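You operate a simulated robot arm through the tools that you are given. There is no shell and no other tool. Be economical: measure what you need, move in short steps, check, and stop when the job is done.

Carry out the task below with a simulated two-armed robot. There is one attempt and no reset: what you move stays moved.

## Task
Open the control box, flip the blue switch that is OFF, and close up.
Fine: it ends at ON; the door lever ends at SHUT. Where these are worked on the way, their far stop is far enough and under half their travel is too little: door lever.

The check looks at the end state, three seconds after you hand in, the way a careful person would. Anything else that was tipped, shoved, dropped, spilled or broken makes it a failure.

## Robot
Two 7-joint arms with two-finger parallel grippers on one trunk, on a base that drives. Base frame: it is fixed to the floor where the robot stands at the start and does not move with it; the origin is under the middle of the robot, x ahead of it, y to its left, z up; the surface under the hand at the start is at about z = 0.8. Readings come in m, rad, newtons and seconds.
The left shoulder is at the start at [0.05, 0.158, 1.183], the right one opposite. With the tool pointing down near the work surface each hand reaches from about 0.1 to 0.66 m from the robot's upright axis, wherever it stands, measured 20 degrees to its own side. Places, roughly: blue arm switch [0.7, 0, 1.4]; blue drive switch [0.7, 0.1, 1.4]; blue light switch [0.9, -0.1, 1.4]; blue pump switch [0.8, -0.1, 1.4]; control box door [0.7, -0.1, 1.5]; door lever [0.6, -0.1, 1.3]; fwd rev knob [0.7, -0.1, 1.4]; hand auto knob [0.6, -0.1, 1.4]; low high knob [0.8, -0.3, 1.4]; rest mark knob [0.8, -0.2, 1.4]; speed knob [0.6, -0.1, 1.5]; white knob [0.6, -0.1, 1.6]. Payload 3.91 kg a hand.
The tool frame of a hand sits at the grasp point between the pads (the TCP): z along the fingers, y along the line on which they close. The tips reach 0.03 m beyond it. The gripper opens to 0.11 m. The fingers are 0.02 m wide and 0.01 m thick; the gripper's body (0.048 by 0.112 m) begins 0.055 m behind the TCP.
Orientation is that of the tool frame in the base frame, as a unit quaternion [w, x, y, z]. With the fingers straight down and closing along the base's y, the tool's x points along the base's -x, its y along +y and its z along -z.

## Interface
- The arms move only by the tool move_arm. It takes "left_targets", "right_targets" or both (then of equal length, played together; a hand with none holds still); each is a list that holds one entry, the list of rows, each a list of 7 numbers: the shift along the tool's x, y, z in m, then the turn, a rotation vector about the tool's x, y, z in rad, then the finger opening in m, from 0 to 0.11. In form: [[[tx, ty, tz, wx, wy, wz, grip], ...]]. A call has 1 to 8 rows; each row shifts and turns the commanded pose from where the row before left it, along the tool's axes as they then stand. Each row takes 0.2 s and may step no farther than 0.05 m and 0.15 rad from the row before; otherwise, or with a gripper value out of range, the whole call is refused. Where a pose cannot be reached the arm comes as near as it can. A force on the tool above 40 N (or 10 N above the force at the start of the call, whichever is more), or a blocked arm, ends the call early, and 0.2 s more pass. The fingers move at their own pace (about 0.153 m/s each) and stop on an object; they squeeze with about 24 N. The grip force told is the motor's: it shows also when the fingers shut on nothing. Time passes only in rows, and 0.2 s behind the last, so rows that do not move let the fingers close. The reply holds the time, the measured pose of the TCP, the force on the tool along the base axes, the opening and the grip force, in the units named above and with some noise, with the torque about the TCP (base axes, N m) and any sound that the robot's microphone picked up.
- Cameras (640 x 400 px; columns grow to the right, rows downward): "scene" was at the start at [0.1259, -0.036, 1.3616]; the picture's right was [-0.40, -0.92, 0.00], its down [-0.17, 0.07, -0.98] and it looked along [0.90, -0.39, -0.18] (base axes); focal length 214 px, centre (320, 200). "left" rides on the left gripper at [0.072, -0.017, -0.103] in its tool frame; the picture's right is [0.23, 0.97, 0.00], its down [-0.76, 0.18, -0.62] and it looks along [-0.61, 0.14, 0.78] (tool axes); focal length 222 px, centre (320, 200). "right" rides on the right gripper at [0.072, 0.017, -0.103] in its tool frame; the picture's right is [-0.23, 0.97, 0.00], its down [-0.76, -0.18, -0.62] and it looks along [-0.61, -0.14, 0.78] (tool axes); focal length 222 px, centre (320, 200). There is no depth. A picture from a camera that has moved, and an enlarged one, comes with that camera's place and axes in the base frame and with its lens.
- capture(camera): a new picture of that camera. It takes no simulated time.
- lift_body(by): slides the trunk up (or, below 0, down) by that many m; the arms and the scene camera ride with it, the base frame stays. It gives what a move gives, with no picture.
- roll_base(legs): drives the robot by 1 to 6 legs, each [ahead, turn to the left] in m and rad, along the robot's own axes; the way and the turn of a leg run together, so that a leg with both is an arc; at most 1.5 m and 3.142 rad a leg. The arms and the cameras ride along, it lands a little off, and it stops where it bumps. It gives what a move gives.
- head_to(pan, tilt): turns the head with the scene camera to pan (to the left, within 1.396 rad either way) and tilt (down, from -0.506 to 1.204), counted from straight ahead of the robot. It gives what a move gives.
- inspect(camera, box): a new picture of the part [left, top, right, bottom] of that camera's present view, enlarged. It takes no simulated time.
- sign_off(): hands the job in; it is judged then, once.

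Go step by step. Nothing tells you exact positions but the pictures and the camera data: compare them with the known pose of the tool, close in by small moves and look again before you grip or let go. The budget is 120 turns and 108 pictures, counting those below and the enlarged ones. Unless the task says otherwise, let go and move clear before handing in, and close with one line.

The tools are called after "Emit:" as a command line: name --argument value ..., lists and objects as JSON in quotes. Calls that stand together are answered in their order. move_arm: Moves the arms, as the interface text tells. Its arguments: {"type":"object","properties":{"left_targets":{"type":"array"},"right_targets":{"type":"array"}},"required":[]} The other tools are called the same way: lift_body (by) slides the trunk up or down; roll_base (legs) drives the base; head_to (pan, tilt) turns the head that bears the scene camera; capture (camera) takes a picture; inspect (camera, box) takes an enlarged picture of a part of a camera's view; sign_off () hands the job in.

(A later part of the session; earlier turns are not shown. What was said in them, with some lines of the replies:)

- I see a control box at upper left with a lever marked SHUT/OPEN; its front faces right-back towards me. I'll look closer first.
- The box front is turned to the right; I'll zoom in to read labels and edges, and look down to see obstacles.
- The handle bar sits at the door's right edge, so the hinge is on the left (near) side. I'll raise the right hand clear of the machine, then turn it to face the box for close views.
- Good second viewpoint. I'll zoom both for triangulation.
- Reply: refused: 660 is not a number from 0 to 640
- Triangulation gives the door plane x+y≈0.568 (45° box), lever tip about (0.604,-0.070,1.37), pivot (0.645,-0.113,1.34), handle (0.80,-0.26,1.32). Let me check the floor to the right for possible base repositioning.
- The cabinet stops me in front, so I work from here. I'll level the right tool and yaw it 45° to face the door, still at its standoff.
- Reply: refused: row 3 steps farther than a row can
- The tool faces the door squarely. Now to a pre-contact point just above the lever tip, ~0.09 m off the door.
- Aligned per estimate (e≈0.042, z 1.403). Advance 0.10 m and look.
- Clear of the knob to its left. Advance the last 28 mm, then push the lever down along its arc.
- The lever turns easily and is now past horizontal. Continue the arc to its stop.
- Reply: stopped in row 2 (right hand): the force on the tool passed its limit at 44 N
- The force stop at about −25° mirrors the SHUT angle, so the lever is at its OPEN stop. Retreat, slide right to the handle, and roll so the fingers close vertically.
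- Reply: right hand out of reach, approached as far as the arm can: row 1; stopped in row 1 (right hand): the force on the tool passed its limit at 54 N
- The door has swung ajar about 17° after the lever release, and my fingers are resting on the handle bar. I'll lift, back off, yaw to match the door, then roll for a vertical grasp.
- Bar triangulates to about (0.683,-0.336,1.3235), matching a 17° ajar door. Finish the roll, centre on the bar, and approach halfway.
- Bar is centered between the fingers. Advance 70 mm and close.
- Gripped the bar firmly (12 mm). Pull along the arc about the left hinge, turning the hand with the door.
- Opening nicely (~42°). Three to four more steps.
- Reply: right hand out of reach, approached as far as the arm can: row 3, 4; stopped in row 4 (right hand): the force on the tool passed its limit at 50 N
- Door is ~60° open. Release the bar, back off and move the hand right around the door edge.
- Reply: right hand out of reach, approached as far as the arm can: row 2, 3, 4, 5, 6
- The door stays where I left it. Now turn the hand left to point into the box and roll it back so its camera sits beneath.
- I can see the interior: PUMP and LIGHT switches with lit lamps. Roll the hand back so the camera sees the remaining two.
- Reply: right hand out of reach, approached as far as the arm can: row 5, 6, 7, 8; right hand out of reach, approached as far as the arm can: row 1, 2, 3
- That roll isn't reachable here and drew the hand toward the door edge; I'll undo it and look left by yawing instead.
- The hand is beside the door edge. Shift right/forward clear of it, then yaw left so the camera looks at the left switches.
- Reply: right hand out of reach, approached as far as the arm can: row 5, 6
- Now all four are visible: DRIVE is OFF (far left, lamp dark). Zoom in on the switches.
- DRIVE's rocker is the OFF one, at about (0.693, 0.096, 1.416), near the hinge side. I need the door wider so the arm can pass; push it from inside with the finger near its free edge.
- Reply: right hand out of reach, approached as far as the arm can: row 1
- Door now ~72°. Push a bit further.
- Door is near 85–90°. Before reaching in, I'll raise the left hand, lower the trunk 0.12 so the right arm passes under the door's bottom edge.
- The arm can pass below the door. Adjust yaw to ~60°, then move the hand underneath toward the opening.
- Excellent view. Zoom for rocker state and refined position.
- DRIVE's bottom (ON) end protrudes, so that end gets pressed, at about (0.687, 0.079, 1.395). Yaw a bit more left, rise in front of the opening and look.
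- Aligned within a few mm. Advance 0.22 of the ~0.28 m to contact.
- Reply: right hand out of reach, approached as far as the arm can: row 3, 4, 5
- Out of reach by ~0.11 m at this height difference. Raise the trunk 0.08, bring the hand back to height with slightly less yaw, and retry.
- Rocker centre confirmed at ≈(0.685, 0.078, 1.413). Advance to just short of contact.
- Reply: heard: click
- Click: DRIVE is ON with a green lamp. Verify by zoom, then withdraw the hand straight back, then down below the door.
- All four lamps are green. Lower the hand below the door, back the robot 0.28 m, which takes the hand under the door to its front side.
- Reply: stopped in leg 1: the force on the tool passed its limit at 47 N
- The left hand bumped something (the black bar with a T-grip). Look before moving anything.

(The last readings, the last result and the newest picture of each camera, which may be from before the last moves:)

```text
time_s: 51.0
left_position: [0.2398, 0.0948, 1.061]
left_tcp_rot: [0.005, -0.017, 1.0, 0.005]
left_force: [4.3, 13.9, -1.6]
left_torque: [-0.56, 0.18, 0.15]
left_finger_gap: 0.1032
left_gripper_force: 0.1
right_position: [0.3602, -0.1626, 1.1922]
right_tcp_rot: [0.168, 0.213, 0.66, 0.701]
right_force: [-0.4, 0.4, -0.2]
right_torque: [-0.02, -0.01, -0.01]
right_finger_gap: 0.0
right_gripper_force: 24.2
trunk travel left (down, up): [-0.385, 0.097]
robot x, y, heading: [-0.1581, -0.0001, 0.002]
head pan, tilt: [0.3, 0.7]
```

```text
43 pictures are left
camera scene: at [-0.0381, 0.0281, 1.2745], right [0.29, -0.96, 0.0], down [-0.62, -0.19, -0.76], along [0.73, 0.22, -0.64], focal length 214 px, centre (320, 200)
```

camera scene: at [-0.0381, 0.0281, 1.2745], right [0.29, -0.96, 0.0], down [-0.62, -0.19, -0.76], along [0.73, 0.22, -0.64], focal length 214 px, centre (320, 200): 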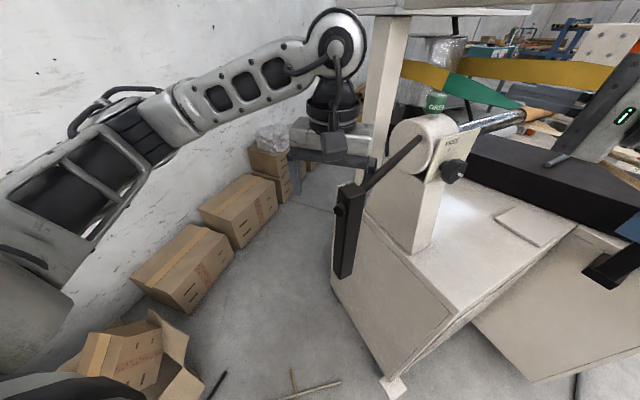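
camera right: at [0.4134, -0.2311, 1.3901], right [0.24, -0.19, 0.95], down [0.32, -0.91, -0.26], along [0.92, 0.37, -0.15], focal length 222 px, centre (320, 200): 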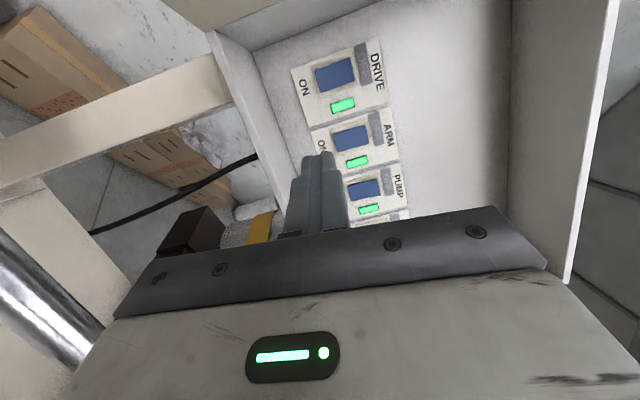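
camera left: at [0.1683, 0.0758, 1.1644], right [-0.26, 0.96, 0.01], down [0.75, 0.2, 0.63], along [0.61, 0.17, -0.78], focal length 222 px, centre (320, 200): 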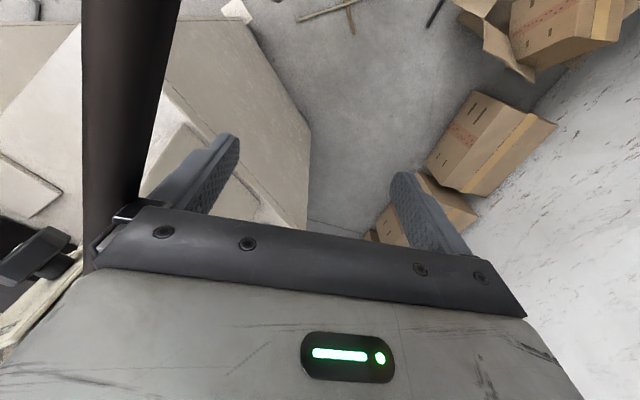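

The left hand is pressing the side of the crank's rod. Move it straight left away, then compare the crank with its original place.

Emit:
move_arm --left_targets '[[[0, 0.02, 0, 0, 0, 0, 0.1], [0, 0.03, 0, 0, 0, 0, 0.1], [0, 0.04, 0, 0, 0, 0, 0.1], [0, 0.04, 0, 0, 0, 0, 0.1]]]'

Emit:
head_to --pan 0.1 --tilt 0.7

Emit:
capture --camera "scene"

```text
time_s: 52.0
left_position: [0.2355, 0.2245, 1.0644]
left_tcp_rot: [0.004, -0.016, 1.0, 0.005]
left_force: [-0.4, -0.4, -0.5]
left_torque: [-0.01, 0.02, -0.01]
left_finger_gap: 0.1002
left_gripper_force: 0.1
right_position: [0.3602, -0.1641, 1.1917]
right_tcp_rot: [0.169, 0.212, 0.659, 0.702]
right_force: [-0.7, -0.5, 0.4]
right_torque: [-0.02, 0.02, 0.03]
right_finger_gap: 0.0
right_gripper_force: 23.6
trunk travel left (down, up): [-0.385, 0.097]
robot x, y, heading: [-0.1589, -0.0005, 0.003]
head pan, tilt: [0.3, 0.7]
```

```text
time_s: 52.7
left_position: [0.2362, 0.2246, 1.0642]
left_tcp_rot: [0.004, -0.016, 1.0, 0.004]
left_force: [0.6, 0.6, -0.2]
left_torque: [0.03, -0.01, 0.01]
left_finger_gap: 0.0999
left_gripper_force: 0.0
right_position: [0.3609, -0.1651, 1.1916]
right_tcp_rot: [0.169, 0.212, 0.659, 0.702]
right_force: [0.8, -0.7, -0.1]
right_torque: [0.02, 0.02, -0.01]
right_finger_gap: 0.0002
right_gripper_force: 23.7
trunk travel left (down, up): [-0.385, 0.097]
robot x, y, heading: [-0.163, 0.0014, -0.003]
head pan, tilt: [0.099, 0.7]
```

```text
42 pictures are left
camera scene: at [-0.0354, 0.0097, 1.2746], right [0.1, -0.99, 0.0], down [-0.64, -0.06, -0.76], along [0.76, 0.08, -0.64], focal length 214 px, centre (320, 200)
```

scene: 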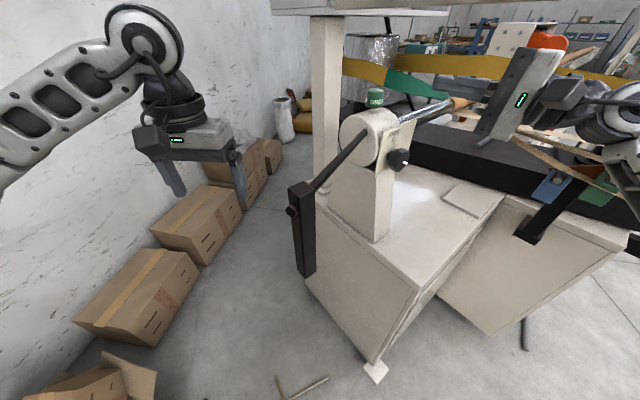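

The crank appears where it was (within measuring error); I'll verify later with an identical view. Continue backing 0.1 m, and look at the door.

Emit:
roll_base --legs '[[-0.11, 0]]'

Emit:
head_to --pan -0.4 --tilt 0.05

Emit:
capture --camera "scene"

```text
time_s: 53.9
left_position: [0.1258, 0.2241, 1.0651]
left_tcp_rot: [0.004, -0.017, 1.0, 0.005]
left_force: [0.6, -0.6, -0.4]
left_torque: [-0.01, -0.03, -0.03]
left_finger_gap: 0.0998
left_gripper_force: 0.0
right_position: [0.2515, -0.1654, 1.192]
right_tcp_rot: [0.169, 0.212, 0.659, 0.702]
right_force: [-1.1, -0.8, 0.7]
right_torque: [-0.04, -0.01, 0.02]
right_finger_gap: 0.0
right_gripper_force: 24.6
trunk travel left (down, up): [-0.385, 0.097]
robot x, y, heading: [-0.2655, -0.0007, -0.002]
head pan, tilt: [0.099, 0.7]
```

```text
time_s: 54.9
left_position: [0.1274, 0.2249, 1.0632]
left_tcp_rot: [0.005, -0.016, 1.0, 0.004]
left_force: [-1.2, -0.3, 0.3]
left_torque: [-0.01, -0.01, -0.01]
left_finger_gap: 0.1
left_gripper_force: 0.1
right_position: [0.2512, -0.1655, 1.1921]
right_tcp_rot: [0.169, 0.211, 0.659, 0.701]
right_force: [0.8, 1.2, -0.6]
right_torque: [-0.07, 0.02, -0.01]
right_finger_gap: 0.0001
right_gripper_force: 24.2
trunk travel left (down, up): [-0.385, 0.097]
robot x, y, heading: [-0.2694, 0.0017, -0.003]
head pan, tilt: [-0.4, 0.051]
```

```text
41 pictures are left
camera scene: at [-0.1439, -0.0342, 1.3337], right [-0.39, -0.92, 0.0], down [-0.05, 0.02, -1.0], along [0.92, -0.39, -0.05], focal length 214 px, centre (320, 200)
```

scene: 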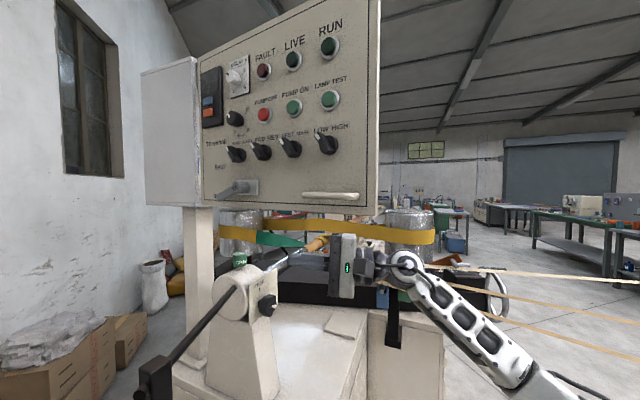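

The door stands ~95° open; the hand is just under it. Back off another 0.18 m so the hand is clear in front, then raise it and turn it toward the door's front.

Emit:
roll_base --legs '[[-0.18, 0]]'

Emit:
move_arm --right_targets '[[[0, 0.04, 0, 0, -0.15, 0, 0.0], [0, 0.04, 0, 0, -0.15, 0, 0.0], [0, 0.04, 0, 0, -0.15, 0, 0.0], [0, 0.03, 0, 0, -0.15, 0, 0.0], [0, 0, 0, 0, -0.15, 0, 0.0], [0, 0, 0, 0, -0.15, 0, 0.0], [0, 0, 0, 0, -0.15, 0, 0.0], [0, 0, 0, 0, -0.15, 0, 0.0]]]'

Emit:
capture --camera "scene"

Emit:
capture --camera "right"

```text
time_s: 56.4
left_position: [-0.0458, 0.2248, 1.0636]
left_tcp_rot: [0.004, -0.017, 1.0, 0.005]
left_force: [-0.1, -0.1, 0.6]
left_torque: [0.03, 0.0, -0.05]
left_finger_gap: 0.1003
left_gripper_force: 0.0
right_position: [0.0787, -0.1642, 1.1917]
right_tcp_rot: [0.169, 0.213, 0.659, 0.701]
right_force: [-1.0, -0.2, 0.9]
right_torque: [0.0, 0.01, -0.03]
right_finger_gap: 0.0001
right_gripper_force: 24.1
trunk travel left (down, up): [-0.385, 0.097]
robot x, y, heading: [-0.4426, 0.0001, -0.002]
head pan, tilt: [-0.4, 0.051]
```

```text
time_s: 58.2
left_position: [-0.0452, 0.2248, 1.0637]
left_tcp_rot: [0.005, -0.016, 1.0, 0.004]
left_force: [-0.1, -0.4, -0.4]
left_torque: [0.02, -0.04, -0.05]
left_finger_gap: 0.1
left_gripper_force: 0.1
right_position: [0.0839, -0.1758, 1.3427]
right_tcp_rot: [0.512, 0.571, 0.448, 0.459]
right_force: [-0.3, 0.7, -0.6]
right_torque: [0.03, -0.01, 0.03]
right_finger_gap: 0.0001
right_gripper_force: 24.2
trunk travel left (down, up): [-0.385, 0.097]
robot x, y, heading: [-0.4418, 0.0006, -0.005]
head pan, tilt: [-0.4, 0.051]
```

```text
40 pictures are left
camera scene: at [-0.3173, -0.0339, 1.3338], right [-0.39, -0.92, 0.0], down [-0.05, 0.02, -1.0], along [0.92, -0.39, -0.05], focal length 214 px, centre (320, 200)
```

scene: 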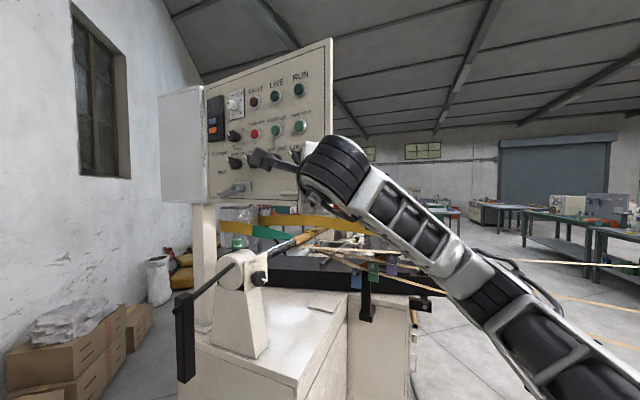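

```text
39 pictures are left
camera right: at [-0.0028, -0.0875, 1.37], right [0.0, -0.3, 0.95], down [-0.76, -0.63, -0.19], along [0.66, -0.72, -0.22], focal length 222 px, centre (320, 200)
```

right: 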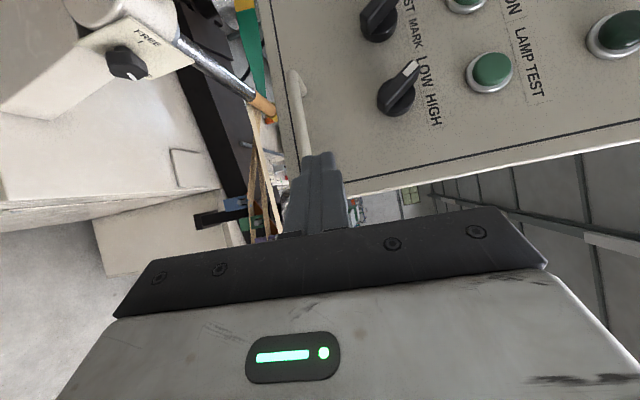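

Door pose confirmed (~97°; clear push spot at r≈0.30 m, between lever and handle, ≈(0.288,-0.14,1.34)). Turn the finger toward it and move to pre-contact.

Emit:
move_arm --right_targets '[[[0.03, 0, 0, 0, -0.13, 0, 0.0], [0.03, 0, 0, 0, -0.13, 0, 0.0], [0.03, 0, 0, 0, -0.13, 0, 0.0], [0.03, 0, 0.01, 0, -0.13, 0, 0.0], [0.03, 0, 0.02, 0, 0, 0, 0.0]]]'

Emit:
capture --camera "right"

Emit:
capture --camera "scene"

```text
time_s: 59.4
left_position: [-0.046, 0.2248, 1.063]
left_tcp_rot: [0.004, -0.017, 1.0, 0.005]
left_force: [-0.3, 0.6, 0.1]
left_torque: [0.01, -0.02, 0.02]
left_finger_gap: 0.0999
left_gripper_force: 0.1
right_position: [0.1724, -0.0592, 1.3467]
right_tcp_rot: [0.61, 0.67, 0.301, 0.297]
right_force: [-0.8, -0.3, -0.9]
right_torque: [-0.01, 0.0, 0.0]
right_finger_gap: 0.0002
right_gripper_force: 23.8
trunk travel left (down, up): [-0.385, 0.097]
robot x, y, heading: [-0.4382, 0.001, 0.003]
head pan, tilt: [-0.4, 0.051]
```

```text
38 pictures are left
camera right: at [0.1403, 0.0608, 1.3736], right [-0.1, -0.25, 0.96], down [-0.97, -0.17, -0.15], along [0.21, -0.95, -0.22], focal length 222 px, centre (320, 200)
```

right: 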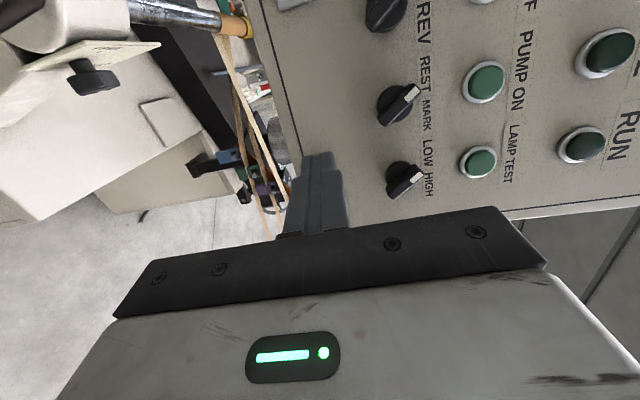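

```text
37 pictures are left
camera scene: at [-0.3171, -0.034, 1.3338], right [-0.39, -0.92, 0.0], down [-0.05, 0.02, -1.0], along [0.92, -0.39, -0.05], focal length 214 px, centre (320, 200)
```

scene: 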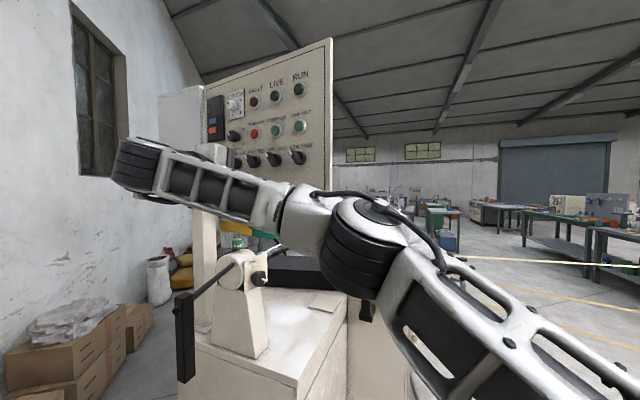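

Finger is aligned between lever and handle. Advance to contact and start pushing the door.

Emit:
move_arm --right_targets '[[[0.0115, 0, 0.04, 0, 0, 0, 0.0], [0, 0, 0.045, 0, 0, 0, 0.0], [0, 0, 0.04, 0, 0, 0, 0.0], [-0.003, 0, 0.04, 0, 0, 0, 0.0], [-0.003, 0, 0.04, 0, 0, 0, 0.0]]]'

Emit:
capture --camera "right"

Emit:
capture --camera "scene"

```text
time_s: 60.6
left_position: [-0.0453, 0.2217, 1.0652]
left_tcp_rot: [0.003, -0.017, 1.0, 0.005]
left_force: [0.9, -0.9, -0.2]
left_torque: [0.07, 0.0, 0.02]
left_finger_gap: 0.1002
left_gripper_force: 0.1
right_position: [0.2824, -0.2021, 1.3142]
right_tcp_rot: [0.608, 0.671, 0.301, 0.298]
right_force: [-1.0, -0.2, 0.2]
right_torque: [0.01, -0.01, 0.01]
right_finger_gap: 0.0001
right_gripper_force: 23.8
right hand out of reach, approached as far as the arm can: row 3, 4, 5
trunk travel left (down, up): [-0.385, 0.097]
robot x, y, heading: [-0.4428, 0.0009, 0.002]
head pan, tilt: [-0.4, 0.051]
```

```text
36 pictures are left
camera right: at [0.2509, -0.082, 1.3417], right [-0.1, -0.25, 0.96], down [-0.97, -0.17, -0.15], along [0.2, -0.95, -0.23], focal length 222 px, centre (320, 200)
```

right: 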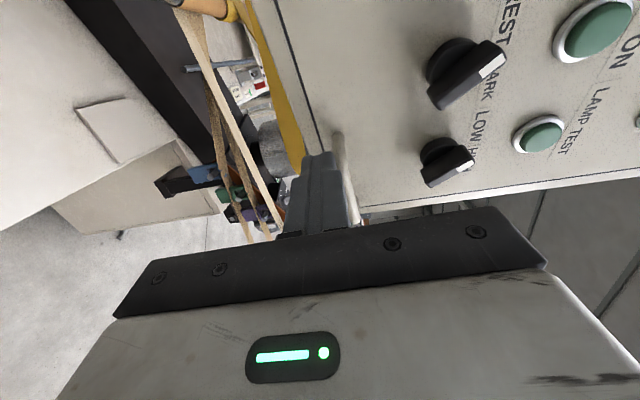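

```text
35 pictures are left
camera scene: at [-0.3174, -0.0373, 1.3337], right [-0.39, -0.92, 0.0], down [-0.05, 0.02, -1.0], along [0.92, -0.39, -0.05], focal length 214 px, centre (320, 200)
```

scene: 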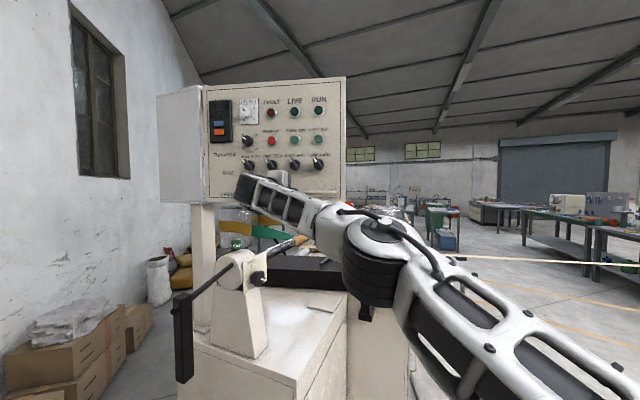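

The door is now ~70° open. Back the hand off, re-aim it nearly straight ahead, and drive forward a bit for reach.

Emit:
move_arm --right_targets '[[[0, 0.01, -0.04, 0, 0, 0, 0.0], [0, 0.01, -0.04, 0, 0, 0, 0.0], [0, 0.01, -0.035, 0, 0, 0, 0.0], [-0.037, 0, 0, 0, 0, 0, 0.0], [-0.037, 0, 0, 0, 0, 0, 0.0], [-0.037, 0, 0, 0, 0, 0, 0.0], [-0.036, 0, 0, 0, 0, 0, 0.0]]]'

Emit:
move_arm --right_targets '[[[0, 0, 0, 0, 0.13, 0, 0.0], [0, 0, 0, 0, 0.13, 0, 0.0], [0, 0, 0, 0, 0.13, 0, 0.0], [0, 0, 0, 0, 0.13, 0, 0.0]]]'

Emit:
capture --camera "scene"

```text
time_s: 62.2
left_position: [-0.0454, 0.2235, 1.0642]
left_tcp_rot: [0.004, -0.016, 1.0, 0.005]
left_force: [1.0, -0.7, -0.7]
left_torque: [0.03, -0.01, 0.03]
left_finger_gap: 0.0999
left_gripper_force: 0.1
right_position: [0.0975, -0.2408, 1.3499]
right_tcp_rot: [0.608, 0.671, 0.303, 0.297]
right_force: [-0.3, -1.4, -0.8]
right_torque: [-0.03, -0.04, 0.03]
right_finger_gap: 0.0
right_gripper_force: 24.6
trunk travel left (down, up): [-0.385, 0.097]
robot x, y, heading: [-0.442, -0.0, 0.002]
head pan, tilt: [-0.4, 0.051]
```

```text
time_s: 63.2
left_position: [-0.0453, 0.2236, 1.0643]
left_tcp_rot: [0.004, -0.017, 1.0, 0.005]
left_force: [-0.2, 0.2, -0.5]
left_torque: [0.03, 0.0, 0.0]
left_finger_gap: 0.1
left_gripper_force: 0.1
right_position: [0.0984, -0.2396, 1.3496]
right_tcp_rot: [0.511, 0.57, 0.449, 0.46]
right_force: [0.2, -1.1, -0.4]
right_torque: [-0.02, 0.02, -0.01]
right_finger_gap: 0.0002
right_gripper_force: 24.5
trunk travel left (down, up): [-0.385, 0.097]
robot x, y, heading: [-0.4404, 0.0005, 0.001]
head pan, tilt: [-0.4, 0.051]
```

```text
34 pictures are left
camera scene: at [-0.3173, -0.0347, 1.3338], right [-0.39, -0.92, 0.0], down [-0.05, 0.02, -1.0], along [0.92, -0.39, -0.05], focal length 214 px, centre (320, 200)
```

scene: 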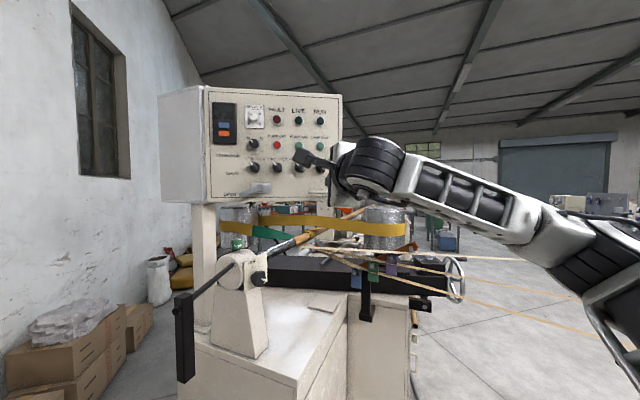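

Door ~64° open. Drive forward 0.25 m, bringing the finger close to the push spot.

Emit:
roll_base --legs '[[0.25, 0]]'

Emit:
capture --camera "right"

Emit:
capture --camera "scene"

```text
time_s: 65.0
left_position: [0.2043, 0.2246, 1.0641]
left_tcp_rot: [0.004, -0.018, 1.0, 0.005]
left_force: [-0.1, -0.9, -0.8]
left_torque: [0.02, 0.01, -0.02]
left_finger_gap: 0.0999
left_gripper_force: 0.1
right_position: [0.3488, -0.2395, 1.35]
right_tcp_rot: [0.511, 0.571, 0.45, 0.459]
right_force: [0.1, 0.0, -0.2]
right_torque: [-0.03, 0.01, 0.02]
right_finger_gap: 0.0
right_gripper_force: 23.8
trunk travel left (down, up): [-0.385, 0.097]
robot x, y, heading: [-0.1923, 0.0029, -0.001]
head pan, tilt: [-0.4, 0.051]
```

```text
33 pictures are left
camera right: at [0.2622, -0.1513, 1.3777], right [0.0, -0.3, 0.95], down [-0.75, -0.63, -0.19], along [0.66, -0.72, -0.23], focal length 222 px, centre (320, 200)
```

right: 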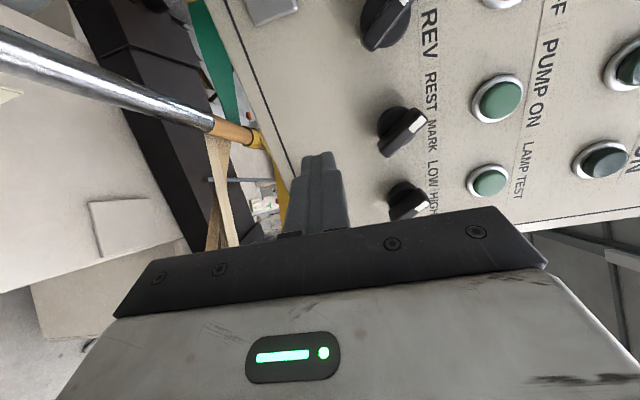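

```text
32 pictures are left
camera scene: at [-0.0668, -0.0342, 1.3337], right [-0.39, -0.92, 0.0], down [-0.05, 0.02, -1.0], along [0.92, -0.39, -0.05], focal length 214 px, centre (320, 200)
```

scene: 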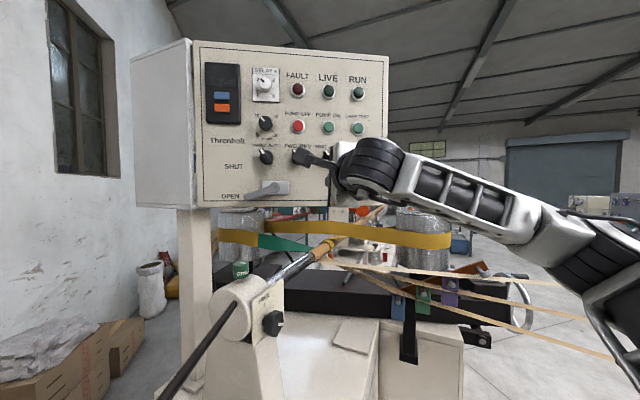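

Aligned between the lever and handle, below the knobs. Push forward.

Emit:
move_arm --right_targets '[[[0.004, 0, 0.043, 0, 0, 0, 0.0], [0.006, 0, 0.043, 0, 0.03, 0, 0.0], [0.008, 0, 0.043, 0, 0.03, 0, 0.0], [0.01, 0, 0.043, 0, 0.03, 0, 0.0]]]'

Emit:
capture --camera "scene"

Emit:
capture --camera "right"

```text
time_s: 66.0
left_position: [0.2044, 0.2262, 1.0644]
left_tcp_rot: [0.005, -0.018, 1.0, 0.004]
left_force: [-0.6, 0.4, -0.2]
left_torque: [-0.01, 0.02, 0.01]
left_finger_gap: 0.0997
left_gripper_force: 0.0
right_position: [0.5236, -0.2368, 1.3398]
right_tcp_rot: [0.49, 0.549, 0.472, 0.485]
right_force: [-0.2, 0.5, 0.9]
right_torque: [0.02, 0.0, 0.01]
right_finger_gap: 0.0
right_gripper_force: 24.0
trunk travel left (down, up): [-0.385, 0.097]
robot x, y, heading: [-0.1945, 0.0028, -0.002]
head pan, tilt: [-0.4, 0.051]
```

```text
31 pictures are left
camera scene: at [-0.0667, -0.0336, 1.3337], right [-0.39, -0.92, 0.0], down [-0.05, 0.02, -1.0], along [0.92, -0.39, -0.05], focal length 214 px, centre (320, 200)
```

scene: 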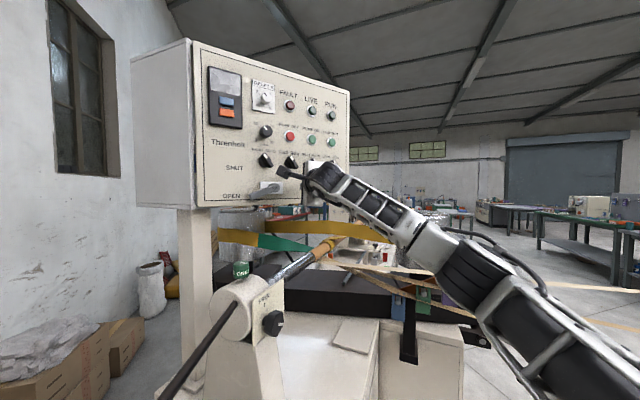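

```text
30 pictures are left
camera right: at [0.4289, -0.1576, 1.3676], right [0.02, -0.3, 0.95], down [-0.69, -0.69, -0.2], along [0.72, -0.65, -0.22], focal length 222 px, centre (320, 200)
```

right: 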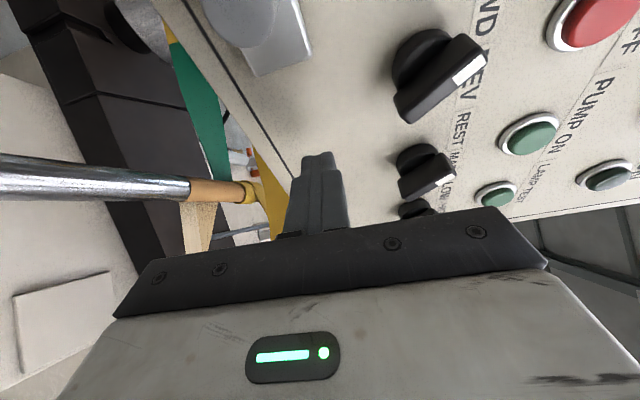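

Door ~40°. Drive forward 0.11 m to keep pushing.

Emit:
roll_base --legs '[[0.11, 0]]'

Emit:
move_arm --right_targets '[[[0.01, 0, 0, 0, 0.12, 0, 0.0], [0.01, 0, 0, 0, 0.12, 0, 0.0], [0.005, 0, 0.0, 0, 0.12, 0, 0.0]]]'

Emit:
capture --camera "scene"

Emit:
capture --camera "right"

```text
time_s: 67.2
left_position: [0.3141, 0.2236, 1.0641]
left_tcp_rot: [0.005, -0.016, 1.0, 0.004]
left_force: [-0.4, 0.1, -0.1]
left_torque: [0.0, 0.03, 0.0]
left_finger_gap: 0.1003
left_gripper_force: 0.1
right_position: [0.6327, -0.2398, 1.3397]
right_tcp_rot: [0.49, 0.549, 0.471, 0.485]
right_force: [0.3, -0.3, 0.3]
right_torque: [0.0, -0.02, -0.03]
right_finger_gap: 0.0
right_gripper_force: 23.8
trunk travel left (down, up): [-0.385, 0.097]
robot x, y, heading: [-0.082, 0.0038, -0.003]
head pan, tilt: [-0.4, 0.051]
```

```text
time_s: 68.0
left_position: [0.3143, 0.2254, 1.0631]
left_tcp_rot: [0.003, -0.016, 1.0, 0.005]
left_force: [-0.4, 0.8, -0.3]
left_torque: [-0.02, 0.0, 0.02]
left_finger_gap: 0.0998
left_gripper_force: 0.0
right_position: [0.6316, -0.2157, 1.3425]
right_tcp_rot: [0.398, 0.454, 0.552, 0.575]
right_force: [0.4, 0.7, -0.5]
right_torque: [0.03, 0.0, 0.01]
right_finger_gap: 0.0
right_gripper_force: 23.8
trunk travel left (down, up): [-0.385, 0.097]
robot x, y, heading: [-0.0792, -0.0024, -0.004]
head pan, tilt: [-0.4, 0.051]
```

```text
29 pictures are left
camera scene: at [0.0419, -0.0347, 1.3338], right [-0.39, -0.92, 0.0], down [-0.05, 0.02, -1.0], along [0.92, -0.39, -0.05], focal length 214 px, centre (320, 200)
```

scene: 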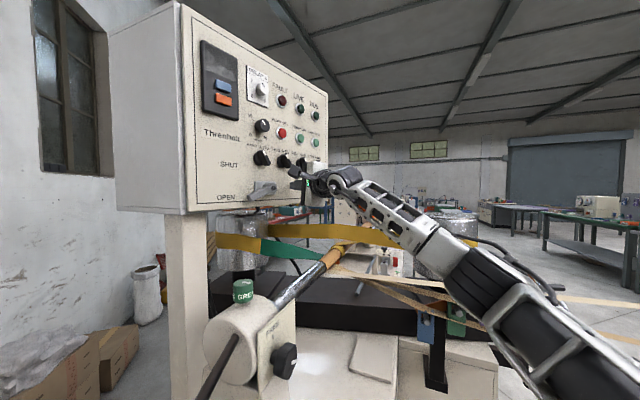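

```text
28 pictures are left
camera right: at [0.5142, -0.1748, 1.3673], right [0.1, -0.29, 0.95], down [-0.4, -0.89, -0.23], along [0.91, -0.36, -0.21], focal length 222 px, centre (320, 200)
```

right: 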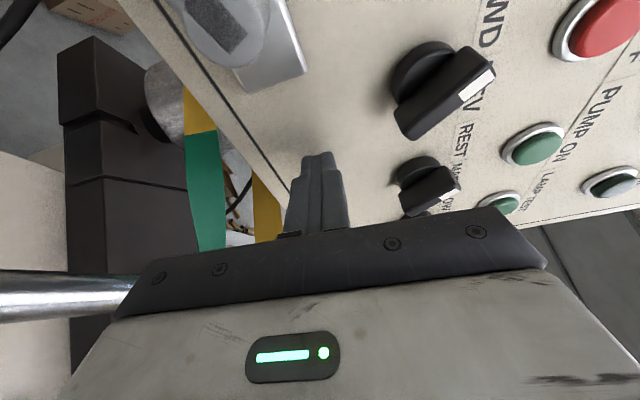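

Door ~20°. Drive the last 0.07 m, then finish with the arm.

Emit:
roll_base --legs '[[0.07, 0]]'

Emit:
move_arm --right_targets '[[[0.01, 0, 0, 0, 0.14, 0, 0.0], [0.01, 0, 0.01, 0, 0.14, 0, 0.0], [0.0, 0, 0.02, 0, 0, 0, 0.0], [0.0, 0, 0.02, 0, 0, 0, 0.0]]]'

Emit:
capture --camera "scene"

Emit:
capture --camera "right"

```text
time_s: 69.0
left_position: [0.3813, 0.2235, 1.0624]
left_tcp_rot: [0.005, -0.016, 1.0, 0.004]
left_force: [0.8, 0.9, -0.5]
left_torque: [0.02, 0.02, -0.01]
left_finger_gap: 0.1
left_gripper_force: 0.1
right_position: [0.7002, -0.2131, 1.3408]
right_tcp_rot: [0.399, 0.455, 0.551, 0.575]
right_force: [0.2, 0.3, -0.8]
right_torque: [0.02, -0.02, -0.02]
right_finger_gap: 0.0
right_gripper_force: 24.0
trunk travel left (down, up): [-0.385, 0.097]
robot x, y, heading: [-0.0163, -0.0042, -0.004]
head pan, tilt: [-0.4, 0.051]
```

```text
time_s: 69.9
left_position: [0.3787, 0.2218, 1.0644]
left_tcp_rot: [0.006, -0.016, 1.0, 0.006]
left_force: [0.1, -0.1, 0.4]
left_torque: [0.02, -0.02, 0.0]
left_finger_gap: 0.1
left_gripper_force: 0.0
right_position: [0.7134, -0.1873, 1.3463]
right_tcp_rot: [0.316, 0.371, 0.601, 0.633]
right_force: [-14.0, -5.4, 0.2]
right_torque: [0.03, 0.03, 0.23]
right_finger_gap: 0.0
right_gripper_force: 24.2
trunk travel left (down, up): [-0.385, 0.097]
robot x, y, heading: [-0.016, -0.0018, 0.001]
head pan, tilt: [-0.4, 0.051]
stopped in row 4 (right hand): the force on the tool passed its limit at 54 N (the readings are from after the stop); the commanded pose is now the measured one
```

```text
27 pictures are left
camera scene: at [0.1062, -0.0358, 1.3341], right [-0.39, -0.92, 0.0], down [-0.04, 0.02, -1.0], along [0.92, -0.39, -0.05], focal length 214 px, centre (320, 200)
```

scene: 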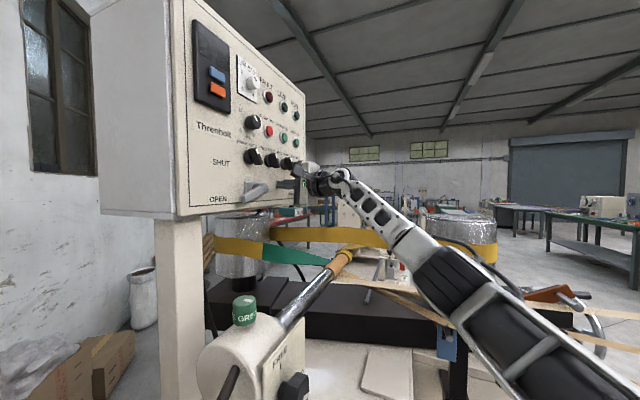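

```text
26 pictures are left
camera right: at [0.5886, -0.1814, 1.3695], right [0.16, -0.27, 0.95], down [-0.14, -0.96, -0.25], along [0.98, -0.09, -0.19], focal length 222 px, centre (320, 200)
```

right: 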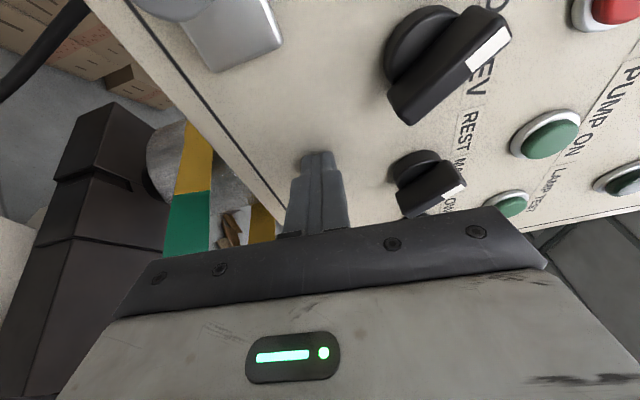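

Door is at its closed stop (finger tip lies on the closed plane). Back off and see whether it stays.

Emit:
move_arm --right_targets '[[[0, 0, -0.03, 0, 0, 0, 0.0], [0, 0, -0.04, 0, 0, 0, 0.0], [0, 0, -0.04, 0, 0, 0, 0.0]]]'

Emit:
inspect --camera "scene" --box '[160, 110, 336, 220]'

Emit:
capture --camera "right"

```text
time_s: 70.7
left_position: [0.3802, 0.2238, 1.0627]
left_tcp_rot: [0.004, -0.015, 1.0, 0.006]
left_force: [0.7, -0.2, -0.1]
left_torque: [-0.02, -0.01, 0.01]
left_finger_gap: 0.1
left_gripper_force: 0.1
right_position: [0.623, -0.242, 1.3434]
right_tcp_rot: [0.316, 0.371, 0.603, 0.632]
right_force: [-0.2, -0.5, -0.7]
right_torque: [-0.02, -0.01, -0.02]
right_finger_gap: 0.0001
right_gripper_force: 24.1
trunk travel left (down, up): [-0.385, 0.097]
robot x, y, heading: [-0.0136, 0.0003, -0.003]
head pan, tilt: [-0.4, 0.051]
```

```text
3.64 times, centred on (248, 165) of scene
camera zoom: at [0.1083, -0.0353, 1.3339], right [-0.39, -0.92, 0.0], down [-0.05, 0.02, -1.0], along [0.92, -0.39, -0.05], focal length 780 px, centre (582, 327)
```

zoom: 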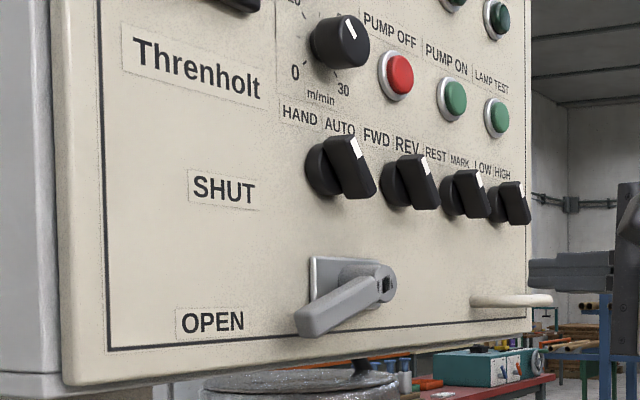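

```text
24 pictures are left
camera right: at [0.4984, -0.2364, 1.3663], right [0.17, -0.26, 0.95], down [-0.14, -0.96, -0.24], along [0.98, -0.09, -0.2], focal length 222 px, centre (320, 200)
```

right: 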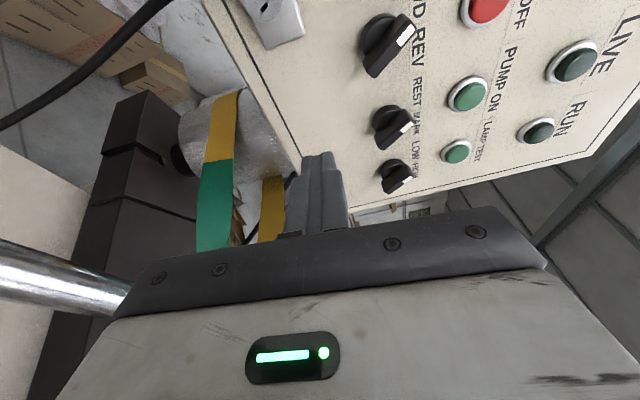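

Door remains fully closed, lever still at OPEN, knobs unchanged. Now move the finger to below the lever tip, facing the door at 45°.

Emit:
move_arm --right_targets '[[[0, -0.02, -0.01, 0, 0.115, 0, 0.0], [0, -0.02, 0, 0, 0.115, 0, 0.0], [0.04, -0.02, 0, 0, 0, 0, 0.0], [0.04, -0.006, 0, 0, 0, 0, 0.0], [0.04, 0, 0, 0, 0, 0, 0.0]]]'

Emit:
capture --camera "right"

Emit:
inspect --camera "scene" --box '[160, 110, 336, 220]'

```text
time_s: 71.9
left_position: [0.3809, 0.2229, 1.0631]
left_tcp_rot: [0.004, -0.016, 1.0, 0.004]
left_force: [-0.4, -0.3, -0.1]
left_torque: [0.0, -0.01, 0.0]
left_finger_gap: 0.0999
left_gripper_force: 0.1
right_position: [0.529, -0.1583, 1.2873]
right_tcp_rot: [0.244, 0.296, 0.636, 0.67]
right_force: [0.1, -0.5, 0.2]
right_torque: [0.0, 0.0, 0.03]
right_finger_gap: 0.0
right_gripper_force: 24.1
trunk travel left (down, up): [-0.385, 0.097]
robot x, y, heading: [-0.0165, 0.0024, -0.003]
head pan, tilt: [-0.4, 0.051]
```

```text
23 pictures are left
camera right: at [0.4056, -0.1803, 1.3093], right [0.21, -0.23, 0.95], down [0.09, -0.96, -0.25], along [0.97, 0.14, -0.18], focal length 222 px, centre (320, 200)
```

right: 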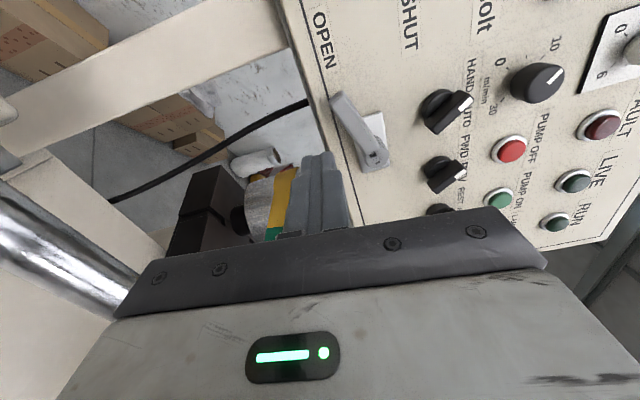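

```text
3.64 times, centred on (248, 165) of scene
camera zoom: at [0.1087, -0.0345, 1.3339], right [-0.39, -0.92, 0.0], down [-0.05, 0.02, -1.0], along [0.92, -0.39, -0.05], focal length 780 px, centre (582, 327)
```

zoom: 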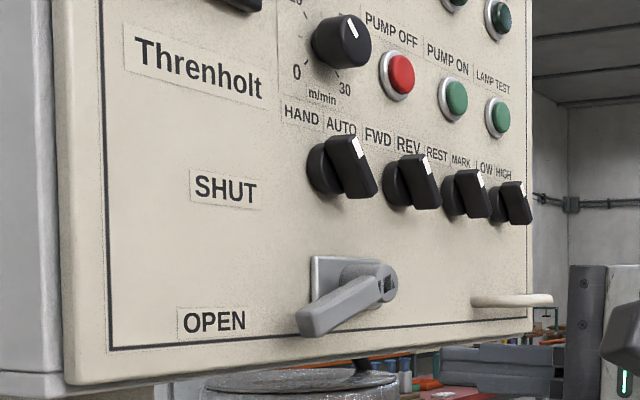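

Lower slightly, advance beside the door under the lever, and look before lifting.

Emit:
move_arm --right_targets '[[[-0.005, -0.015, 0, 0, 0, 0, 0.0], [0, 0, 0.045, 0, 0, 0, 0.0], [0, 0, 0.045, 0, 0, 0, 0.0], [0, 0, 0.007, 0, 0, 0, 0.0]]]'

Emit:
inspect --camera "scene" --box '[160, 110, 336, 220]'

Emit:
capture --camera "right"

```text
time_s: 72.9
left_position: [0.3797, 0.2231, 1.0643]
left_tcp_rot: [0.003, -0.016, 1.0, 0.005]
left_force: [-0.8, 0.9, -0.3]
left_torque: [-0.02, -0.03, 0.01]
left_finger_gap: 0.1001
left_gripper_force: 0.1
right_position: [0.5993, -0.092, 1.2757]
right_tcp_rot: [0.245, 0.296, 0.636, 0.67]
right_force: [0.2, -0.2, -0.5]
right_torque: [-0.01, -0.01, -0.01]
right_finger_gap: 0.0
right_gripper_force: 23.8
trunk travel left (down, up): [-0.385, 0.097]
robot x, y, heading: [-0.015, 0.0017, -0.004]
head pan, tilt: [-0.4, 0.051]
```

```text
3.64 times, centred on (248, 165) of scene
camera zoom: at [0.1088, -0.0349, 1.3338], right [-0.39, -0.92, 0.0], down [-0.05, 0.02, -1.0], along [0.92, -0.39, -0.05], focal length 780 px, centre (582, 327)
```

zoom: 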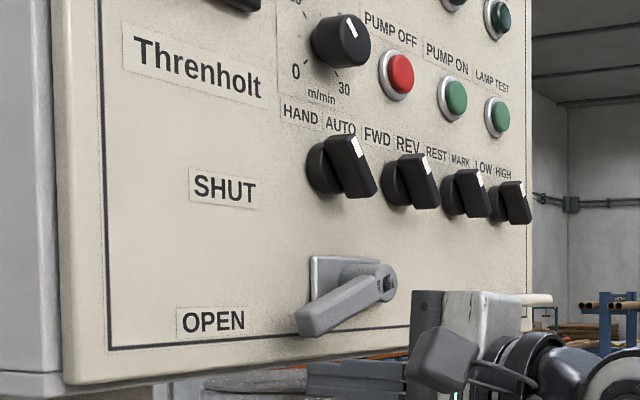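

```text
20 pictures are left
camera right: at [0.4766, -0.1145, 1.2963], right [0.21, -0.23, 0.95], down [0.09, -0.96, -0.25], along [0.97, 0.14, -0.18], focal length 222 px, centre (320, 200)
```

right: 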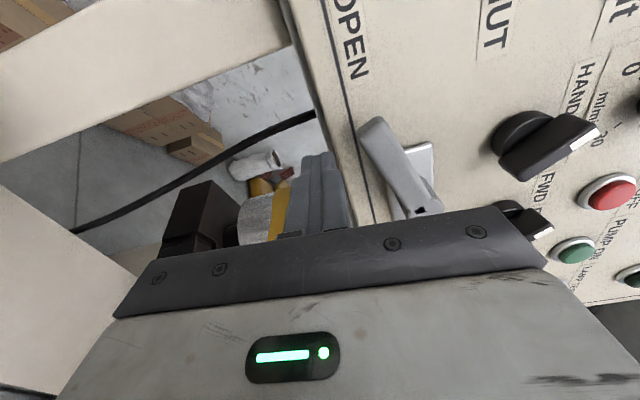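

Finger sits under the lever. Lift along the arc to SHUT.

Emit:
move_arm --right_targets '[[[0, 0.018, 0, 0, 0, 0, 0.0], [0.003, 0.014, 0, 0, 0, 0, 0.0], [0.003, 0.014, 0, 0, 0, 0, 0.0], [0.002, 0.014, 0, 0, 0, 0, 0.0], [0.002, 0.012, 0, 0, 0, 0, 0.0], [0, 0.01, 0, 0, 0, 0, 0.0]]]'

Emit:
inspect --camera "scene" --box '[160, 110, 336, 220]'

```text
time_s: 74.2
left_position: [0.3797, 0.223, 1.0636]
left_tcp_rot: [0.004, -0.016, 1.0, 0.005]
left_force: [0.4, -0.7, 0.1]
left_torque: [0.01, 0.0, -0.01]
left_finger_gap: 0.1
left_gripper_force: 0.0
right_position: [0.5963, -0.0876, 1.3392]
right_tcp_rot: [0.238, 0.303, 0.645, 0.66]
right_force: [-2.4, -1.0, -3.5]
right_torque: [0.02, 0.01, -0.01]
right_finger_gap: 0.0
right_gripper_force: 23.9
trunk travel left (down, up): [-0.385, 0.097]
robot x, y, heading: [-0.016, 0.0017, -0.006]
head pan, tilt: [-0.4, 0.051]
stopped in row 6 (right hand): the force on the tool passed its limit at 48 N (the readings are from after the stop); the commanded pose is now the measured one
```

```text
3.64 times, centred on (248, 165) of scene
camera zoom: at [0.1083, -0.0349, 1.334], right [-0.39, -0.92, 0.0], down [-0.05, 0.02, -1.0], along [0.92, -0.39, -0.05], focal length 780 px, centre (582, 327)
```

zoom: 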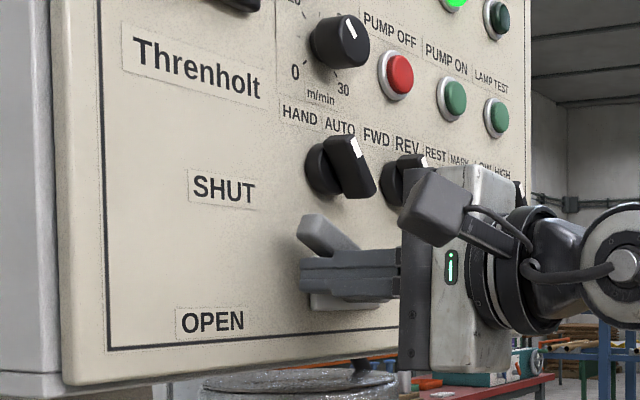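

The lever hit its SHUT stop and a panel lamp lit. Ease off and retreat straight back.

Emit:
move_arm --right_targets '[[[0, -0.006, 0, 0, 0, 0, 0.0], [0, 0, -0.04, 0, 0, 0, 0.0], [0, 0, -0.045, 0, 0, 0, 0.0], [0, 0, -0.045, 0, 0, 0, 0.0], [-0.03, 0, -0.035, 0, 0, 0, 0.0], [-0.04, 0, -0.02, 0, 0, 0, 0.0]]]'

Emit:
lift_body --by 0.04

Emit:
inspect --camera "scene" --box '[160, 110, 336, 220]'

Emit:
head_to --pan -0.3 --tilt 1.1

Emit:
capture --camera "scene"

```text
time_s: 75.6
left_position: [0.3809, 0.2222, 1.0645]
left_tcp_rot: [0.005, -0.014, 1.0, 0.004]
left_force: [0.1, -0.3, 0.1]
left_torque: [-0.02, -0.01, 0.03]
left_finger_gap: 0.1001
left_gripper_force: 0.0
right_position: [0.5164, -0.2734, 1.329]
right_tcp_rot: [0.237, 0.302, 0.644, 0.662]
right_force: [0.5, -0.4, -0.7]
right_torque: [-0.01, 0.0, 0.03]
right_finger_gap: 0.0
right_gripper_force: 23.4
trunk travel left (down, up): [-0.385, 0.097]
robot x, y, heading: [-0.0163, 0.0003, -0.003]
head pan, tilt: [-0.4, 0.051]
```

```text
time_s: 76.5
left_position: [0.3802, 0.221, 1.1033]
left_tcp_rot: [0.005, -0.016, 1.0, 0.005]
left_force: [0.0, 0.6, -0.2]
left_torque: [0.0, 0.03, 0.01]
left_finger_gap: 0.1
left_gripper_force: 0.1
right_position: [0.5146, -0.2717, 1.3694]
right_tcp_rot: [0.238, 0.301, 0.643, 0.662]
right_force: [0.6, 0.4, -0.4]
right_torque: [-0.02, -0.01, -0.02]
right_finger_gap: 0.0
right_gripper_force: 23.9
trunk travel left (down, up): [-0.425, 0.057]
robot x, y, heading: [-0.0138, 0.0, -0.002]
head pan, tilt: [-0.4, 0.051]
```

```text
3.64 times, centred on (248, 165) of scene
camera zoom: at [0.1087, -0.035, 1.3738], right [-0.39, -0.92, 0.0], down [-0.05, 0.02, -1.0], along [0.92, -0.39, -0.05], focal length 780 px, centre (582, 327)
```

zoom: 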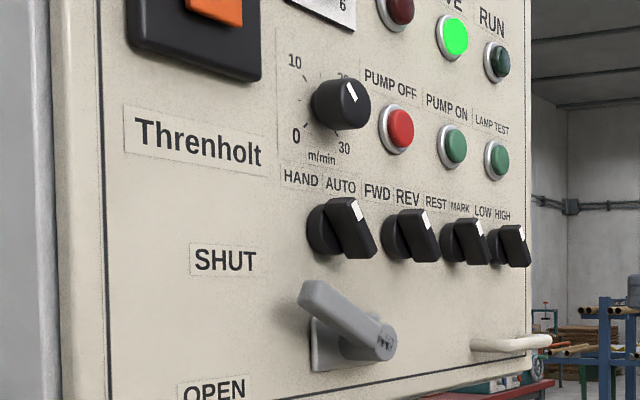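

```text
time_s: 77.8
left_position: [0.3804, 0.2236, 1.1038]
left_tcp_rot: [0.004, -0.015, 1.0, 0.005]
left_force: [-0.5, 0.5, -0.5]
left_torque: [-0.04, -0.06, 0.01]
left_finger_gap: 0.0998
left_gripper_force: 0.1
right_position: [0.5151, -0.2709, 1.3695]
right_tcp_rot: [0.238, 0.301, 0.644, 0.662]
right_force: [-0.2, 0.3, 1.0]
right_torque: [0.02, 0.0, -0.05]
right_finger_gap: 0.0002
right_gripper_force: 23.8
trunk travel left (down, up): [-0.425, 0.057]
robot x, y, heading: [-0.0184, -0.0041, -0.006]
head pan, tilt: [-0.3, 1.1]
```

```text
17 pictures are left
camera scene: at [0.0849, -0.0181, 1.2846], right [-0.3, -0.95, 0.0], down [-0.85, 0.27, -0.45], along [0.43, -0.14, -0.89], focal length 214 px, centre (320, 200)
```

scene: 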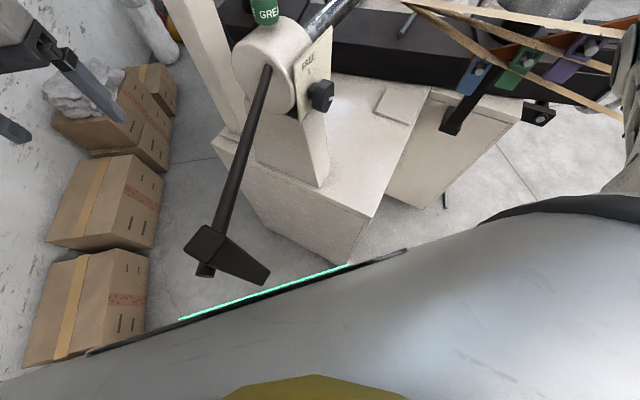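

Lever is at SHUT, door closed, LIVE lamp lit. For an exact crank comparison, nudge the base back to its original spot and retake the view.

Emit:
roll_base --legs '[[0.016, 0]]'

Emit:
capture --camera "scene"

```text
time_s: 78.5
left_position: [0.3969, 0.2219, 1.1037]
left_tcp_rot: [0.003, -0.016, 1.0, 0.005]
left_force: [-0.2, 0.2, 0.0]
left_torque: [-0.02, 0.02, -0.01]
left_finger_gap: 0.1002
left_gripper_force: 0.1
right_position: [0.5327, -0.2712, 1.3682]
right_tcp_rot: [0.237, 0.302, 0.645, 0.661]
right_force: [0.7, 0.9, 0.5]
right_torque: [0.05, -0.01, 0.02]
right_finger_gap: 0.0
right_gripper_force: 23.9
trunk travel left (down, up): [-0.425, 0.057]
robot x, y, heading: [-0.0022, 0.0008, -0.008]
head pan, tilt: [-0.3, 1.1]
```

```text
16 pictures are left
camera scene: at [0.1018, -0.0182, 1.2845], right [-0.3, -0.95, 0.0], down [-0.85, 0.27, -0.45], along [0.43, -0.14, -0.89], focal length 214 px, centre (320, 200)
```

scene: 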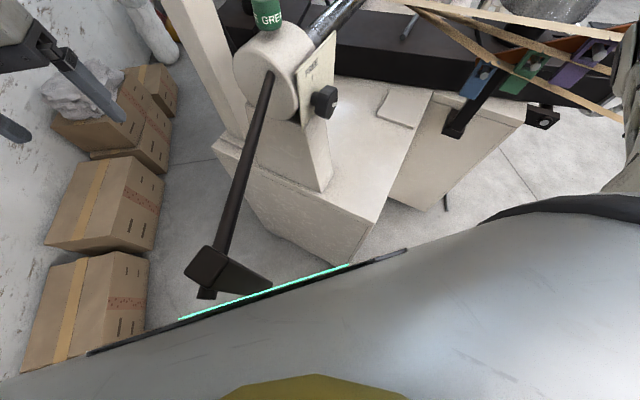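

The view matches the original exactly, so the crank has not moved. The door is shut with its lever at SHUT, the knobs are unchanged, and both hands are clear.

Emit:
sign_off

```text
The job is handed in.
```

The DRIVE switch was the one OFF and it now reads ON with its lamp lit; the door is closed, the lever is at SHUT, and the job is handed in. On the way, my left hand pressed against the crank rod, but a repeat of the first view shows the crank has not moved.
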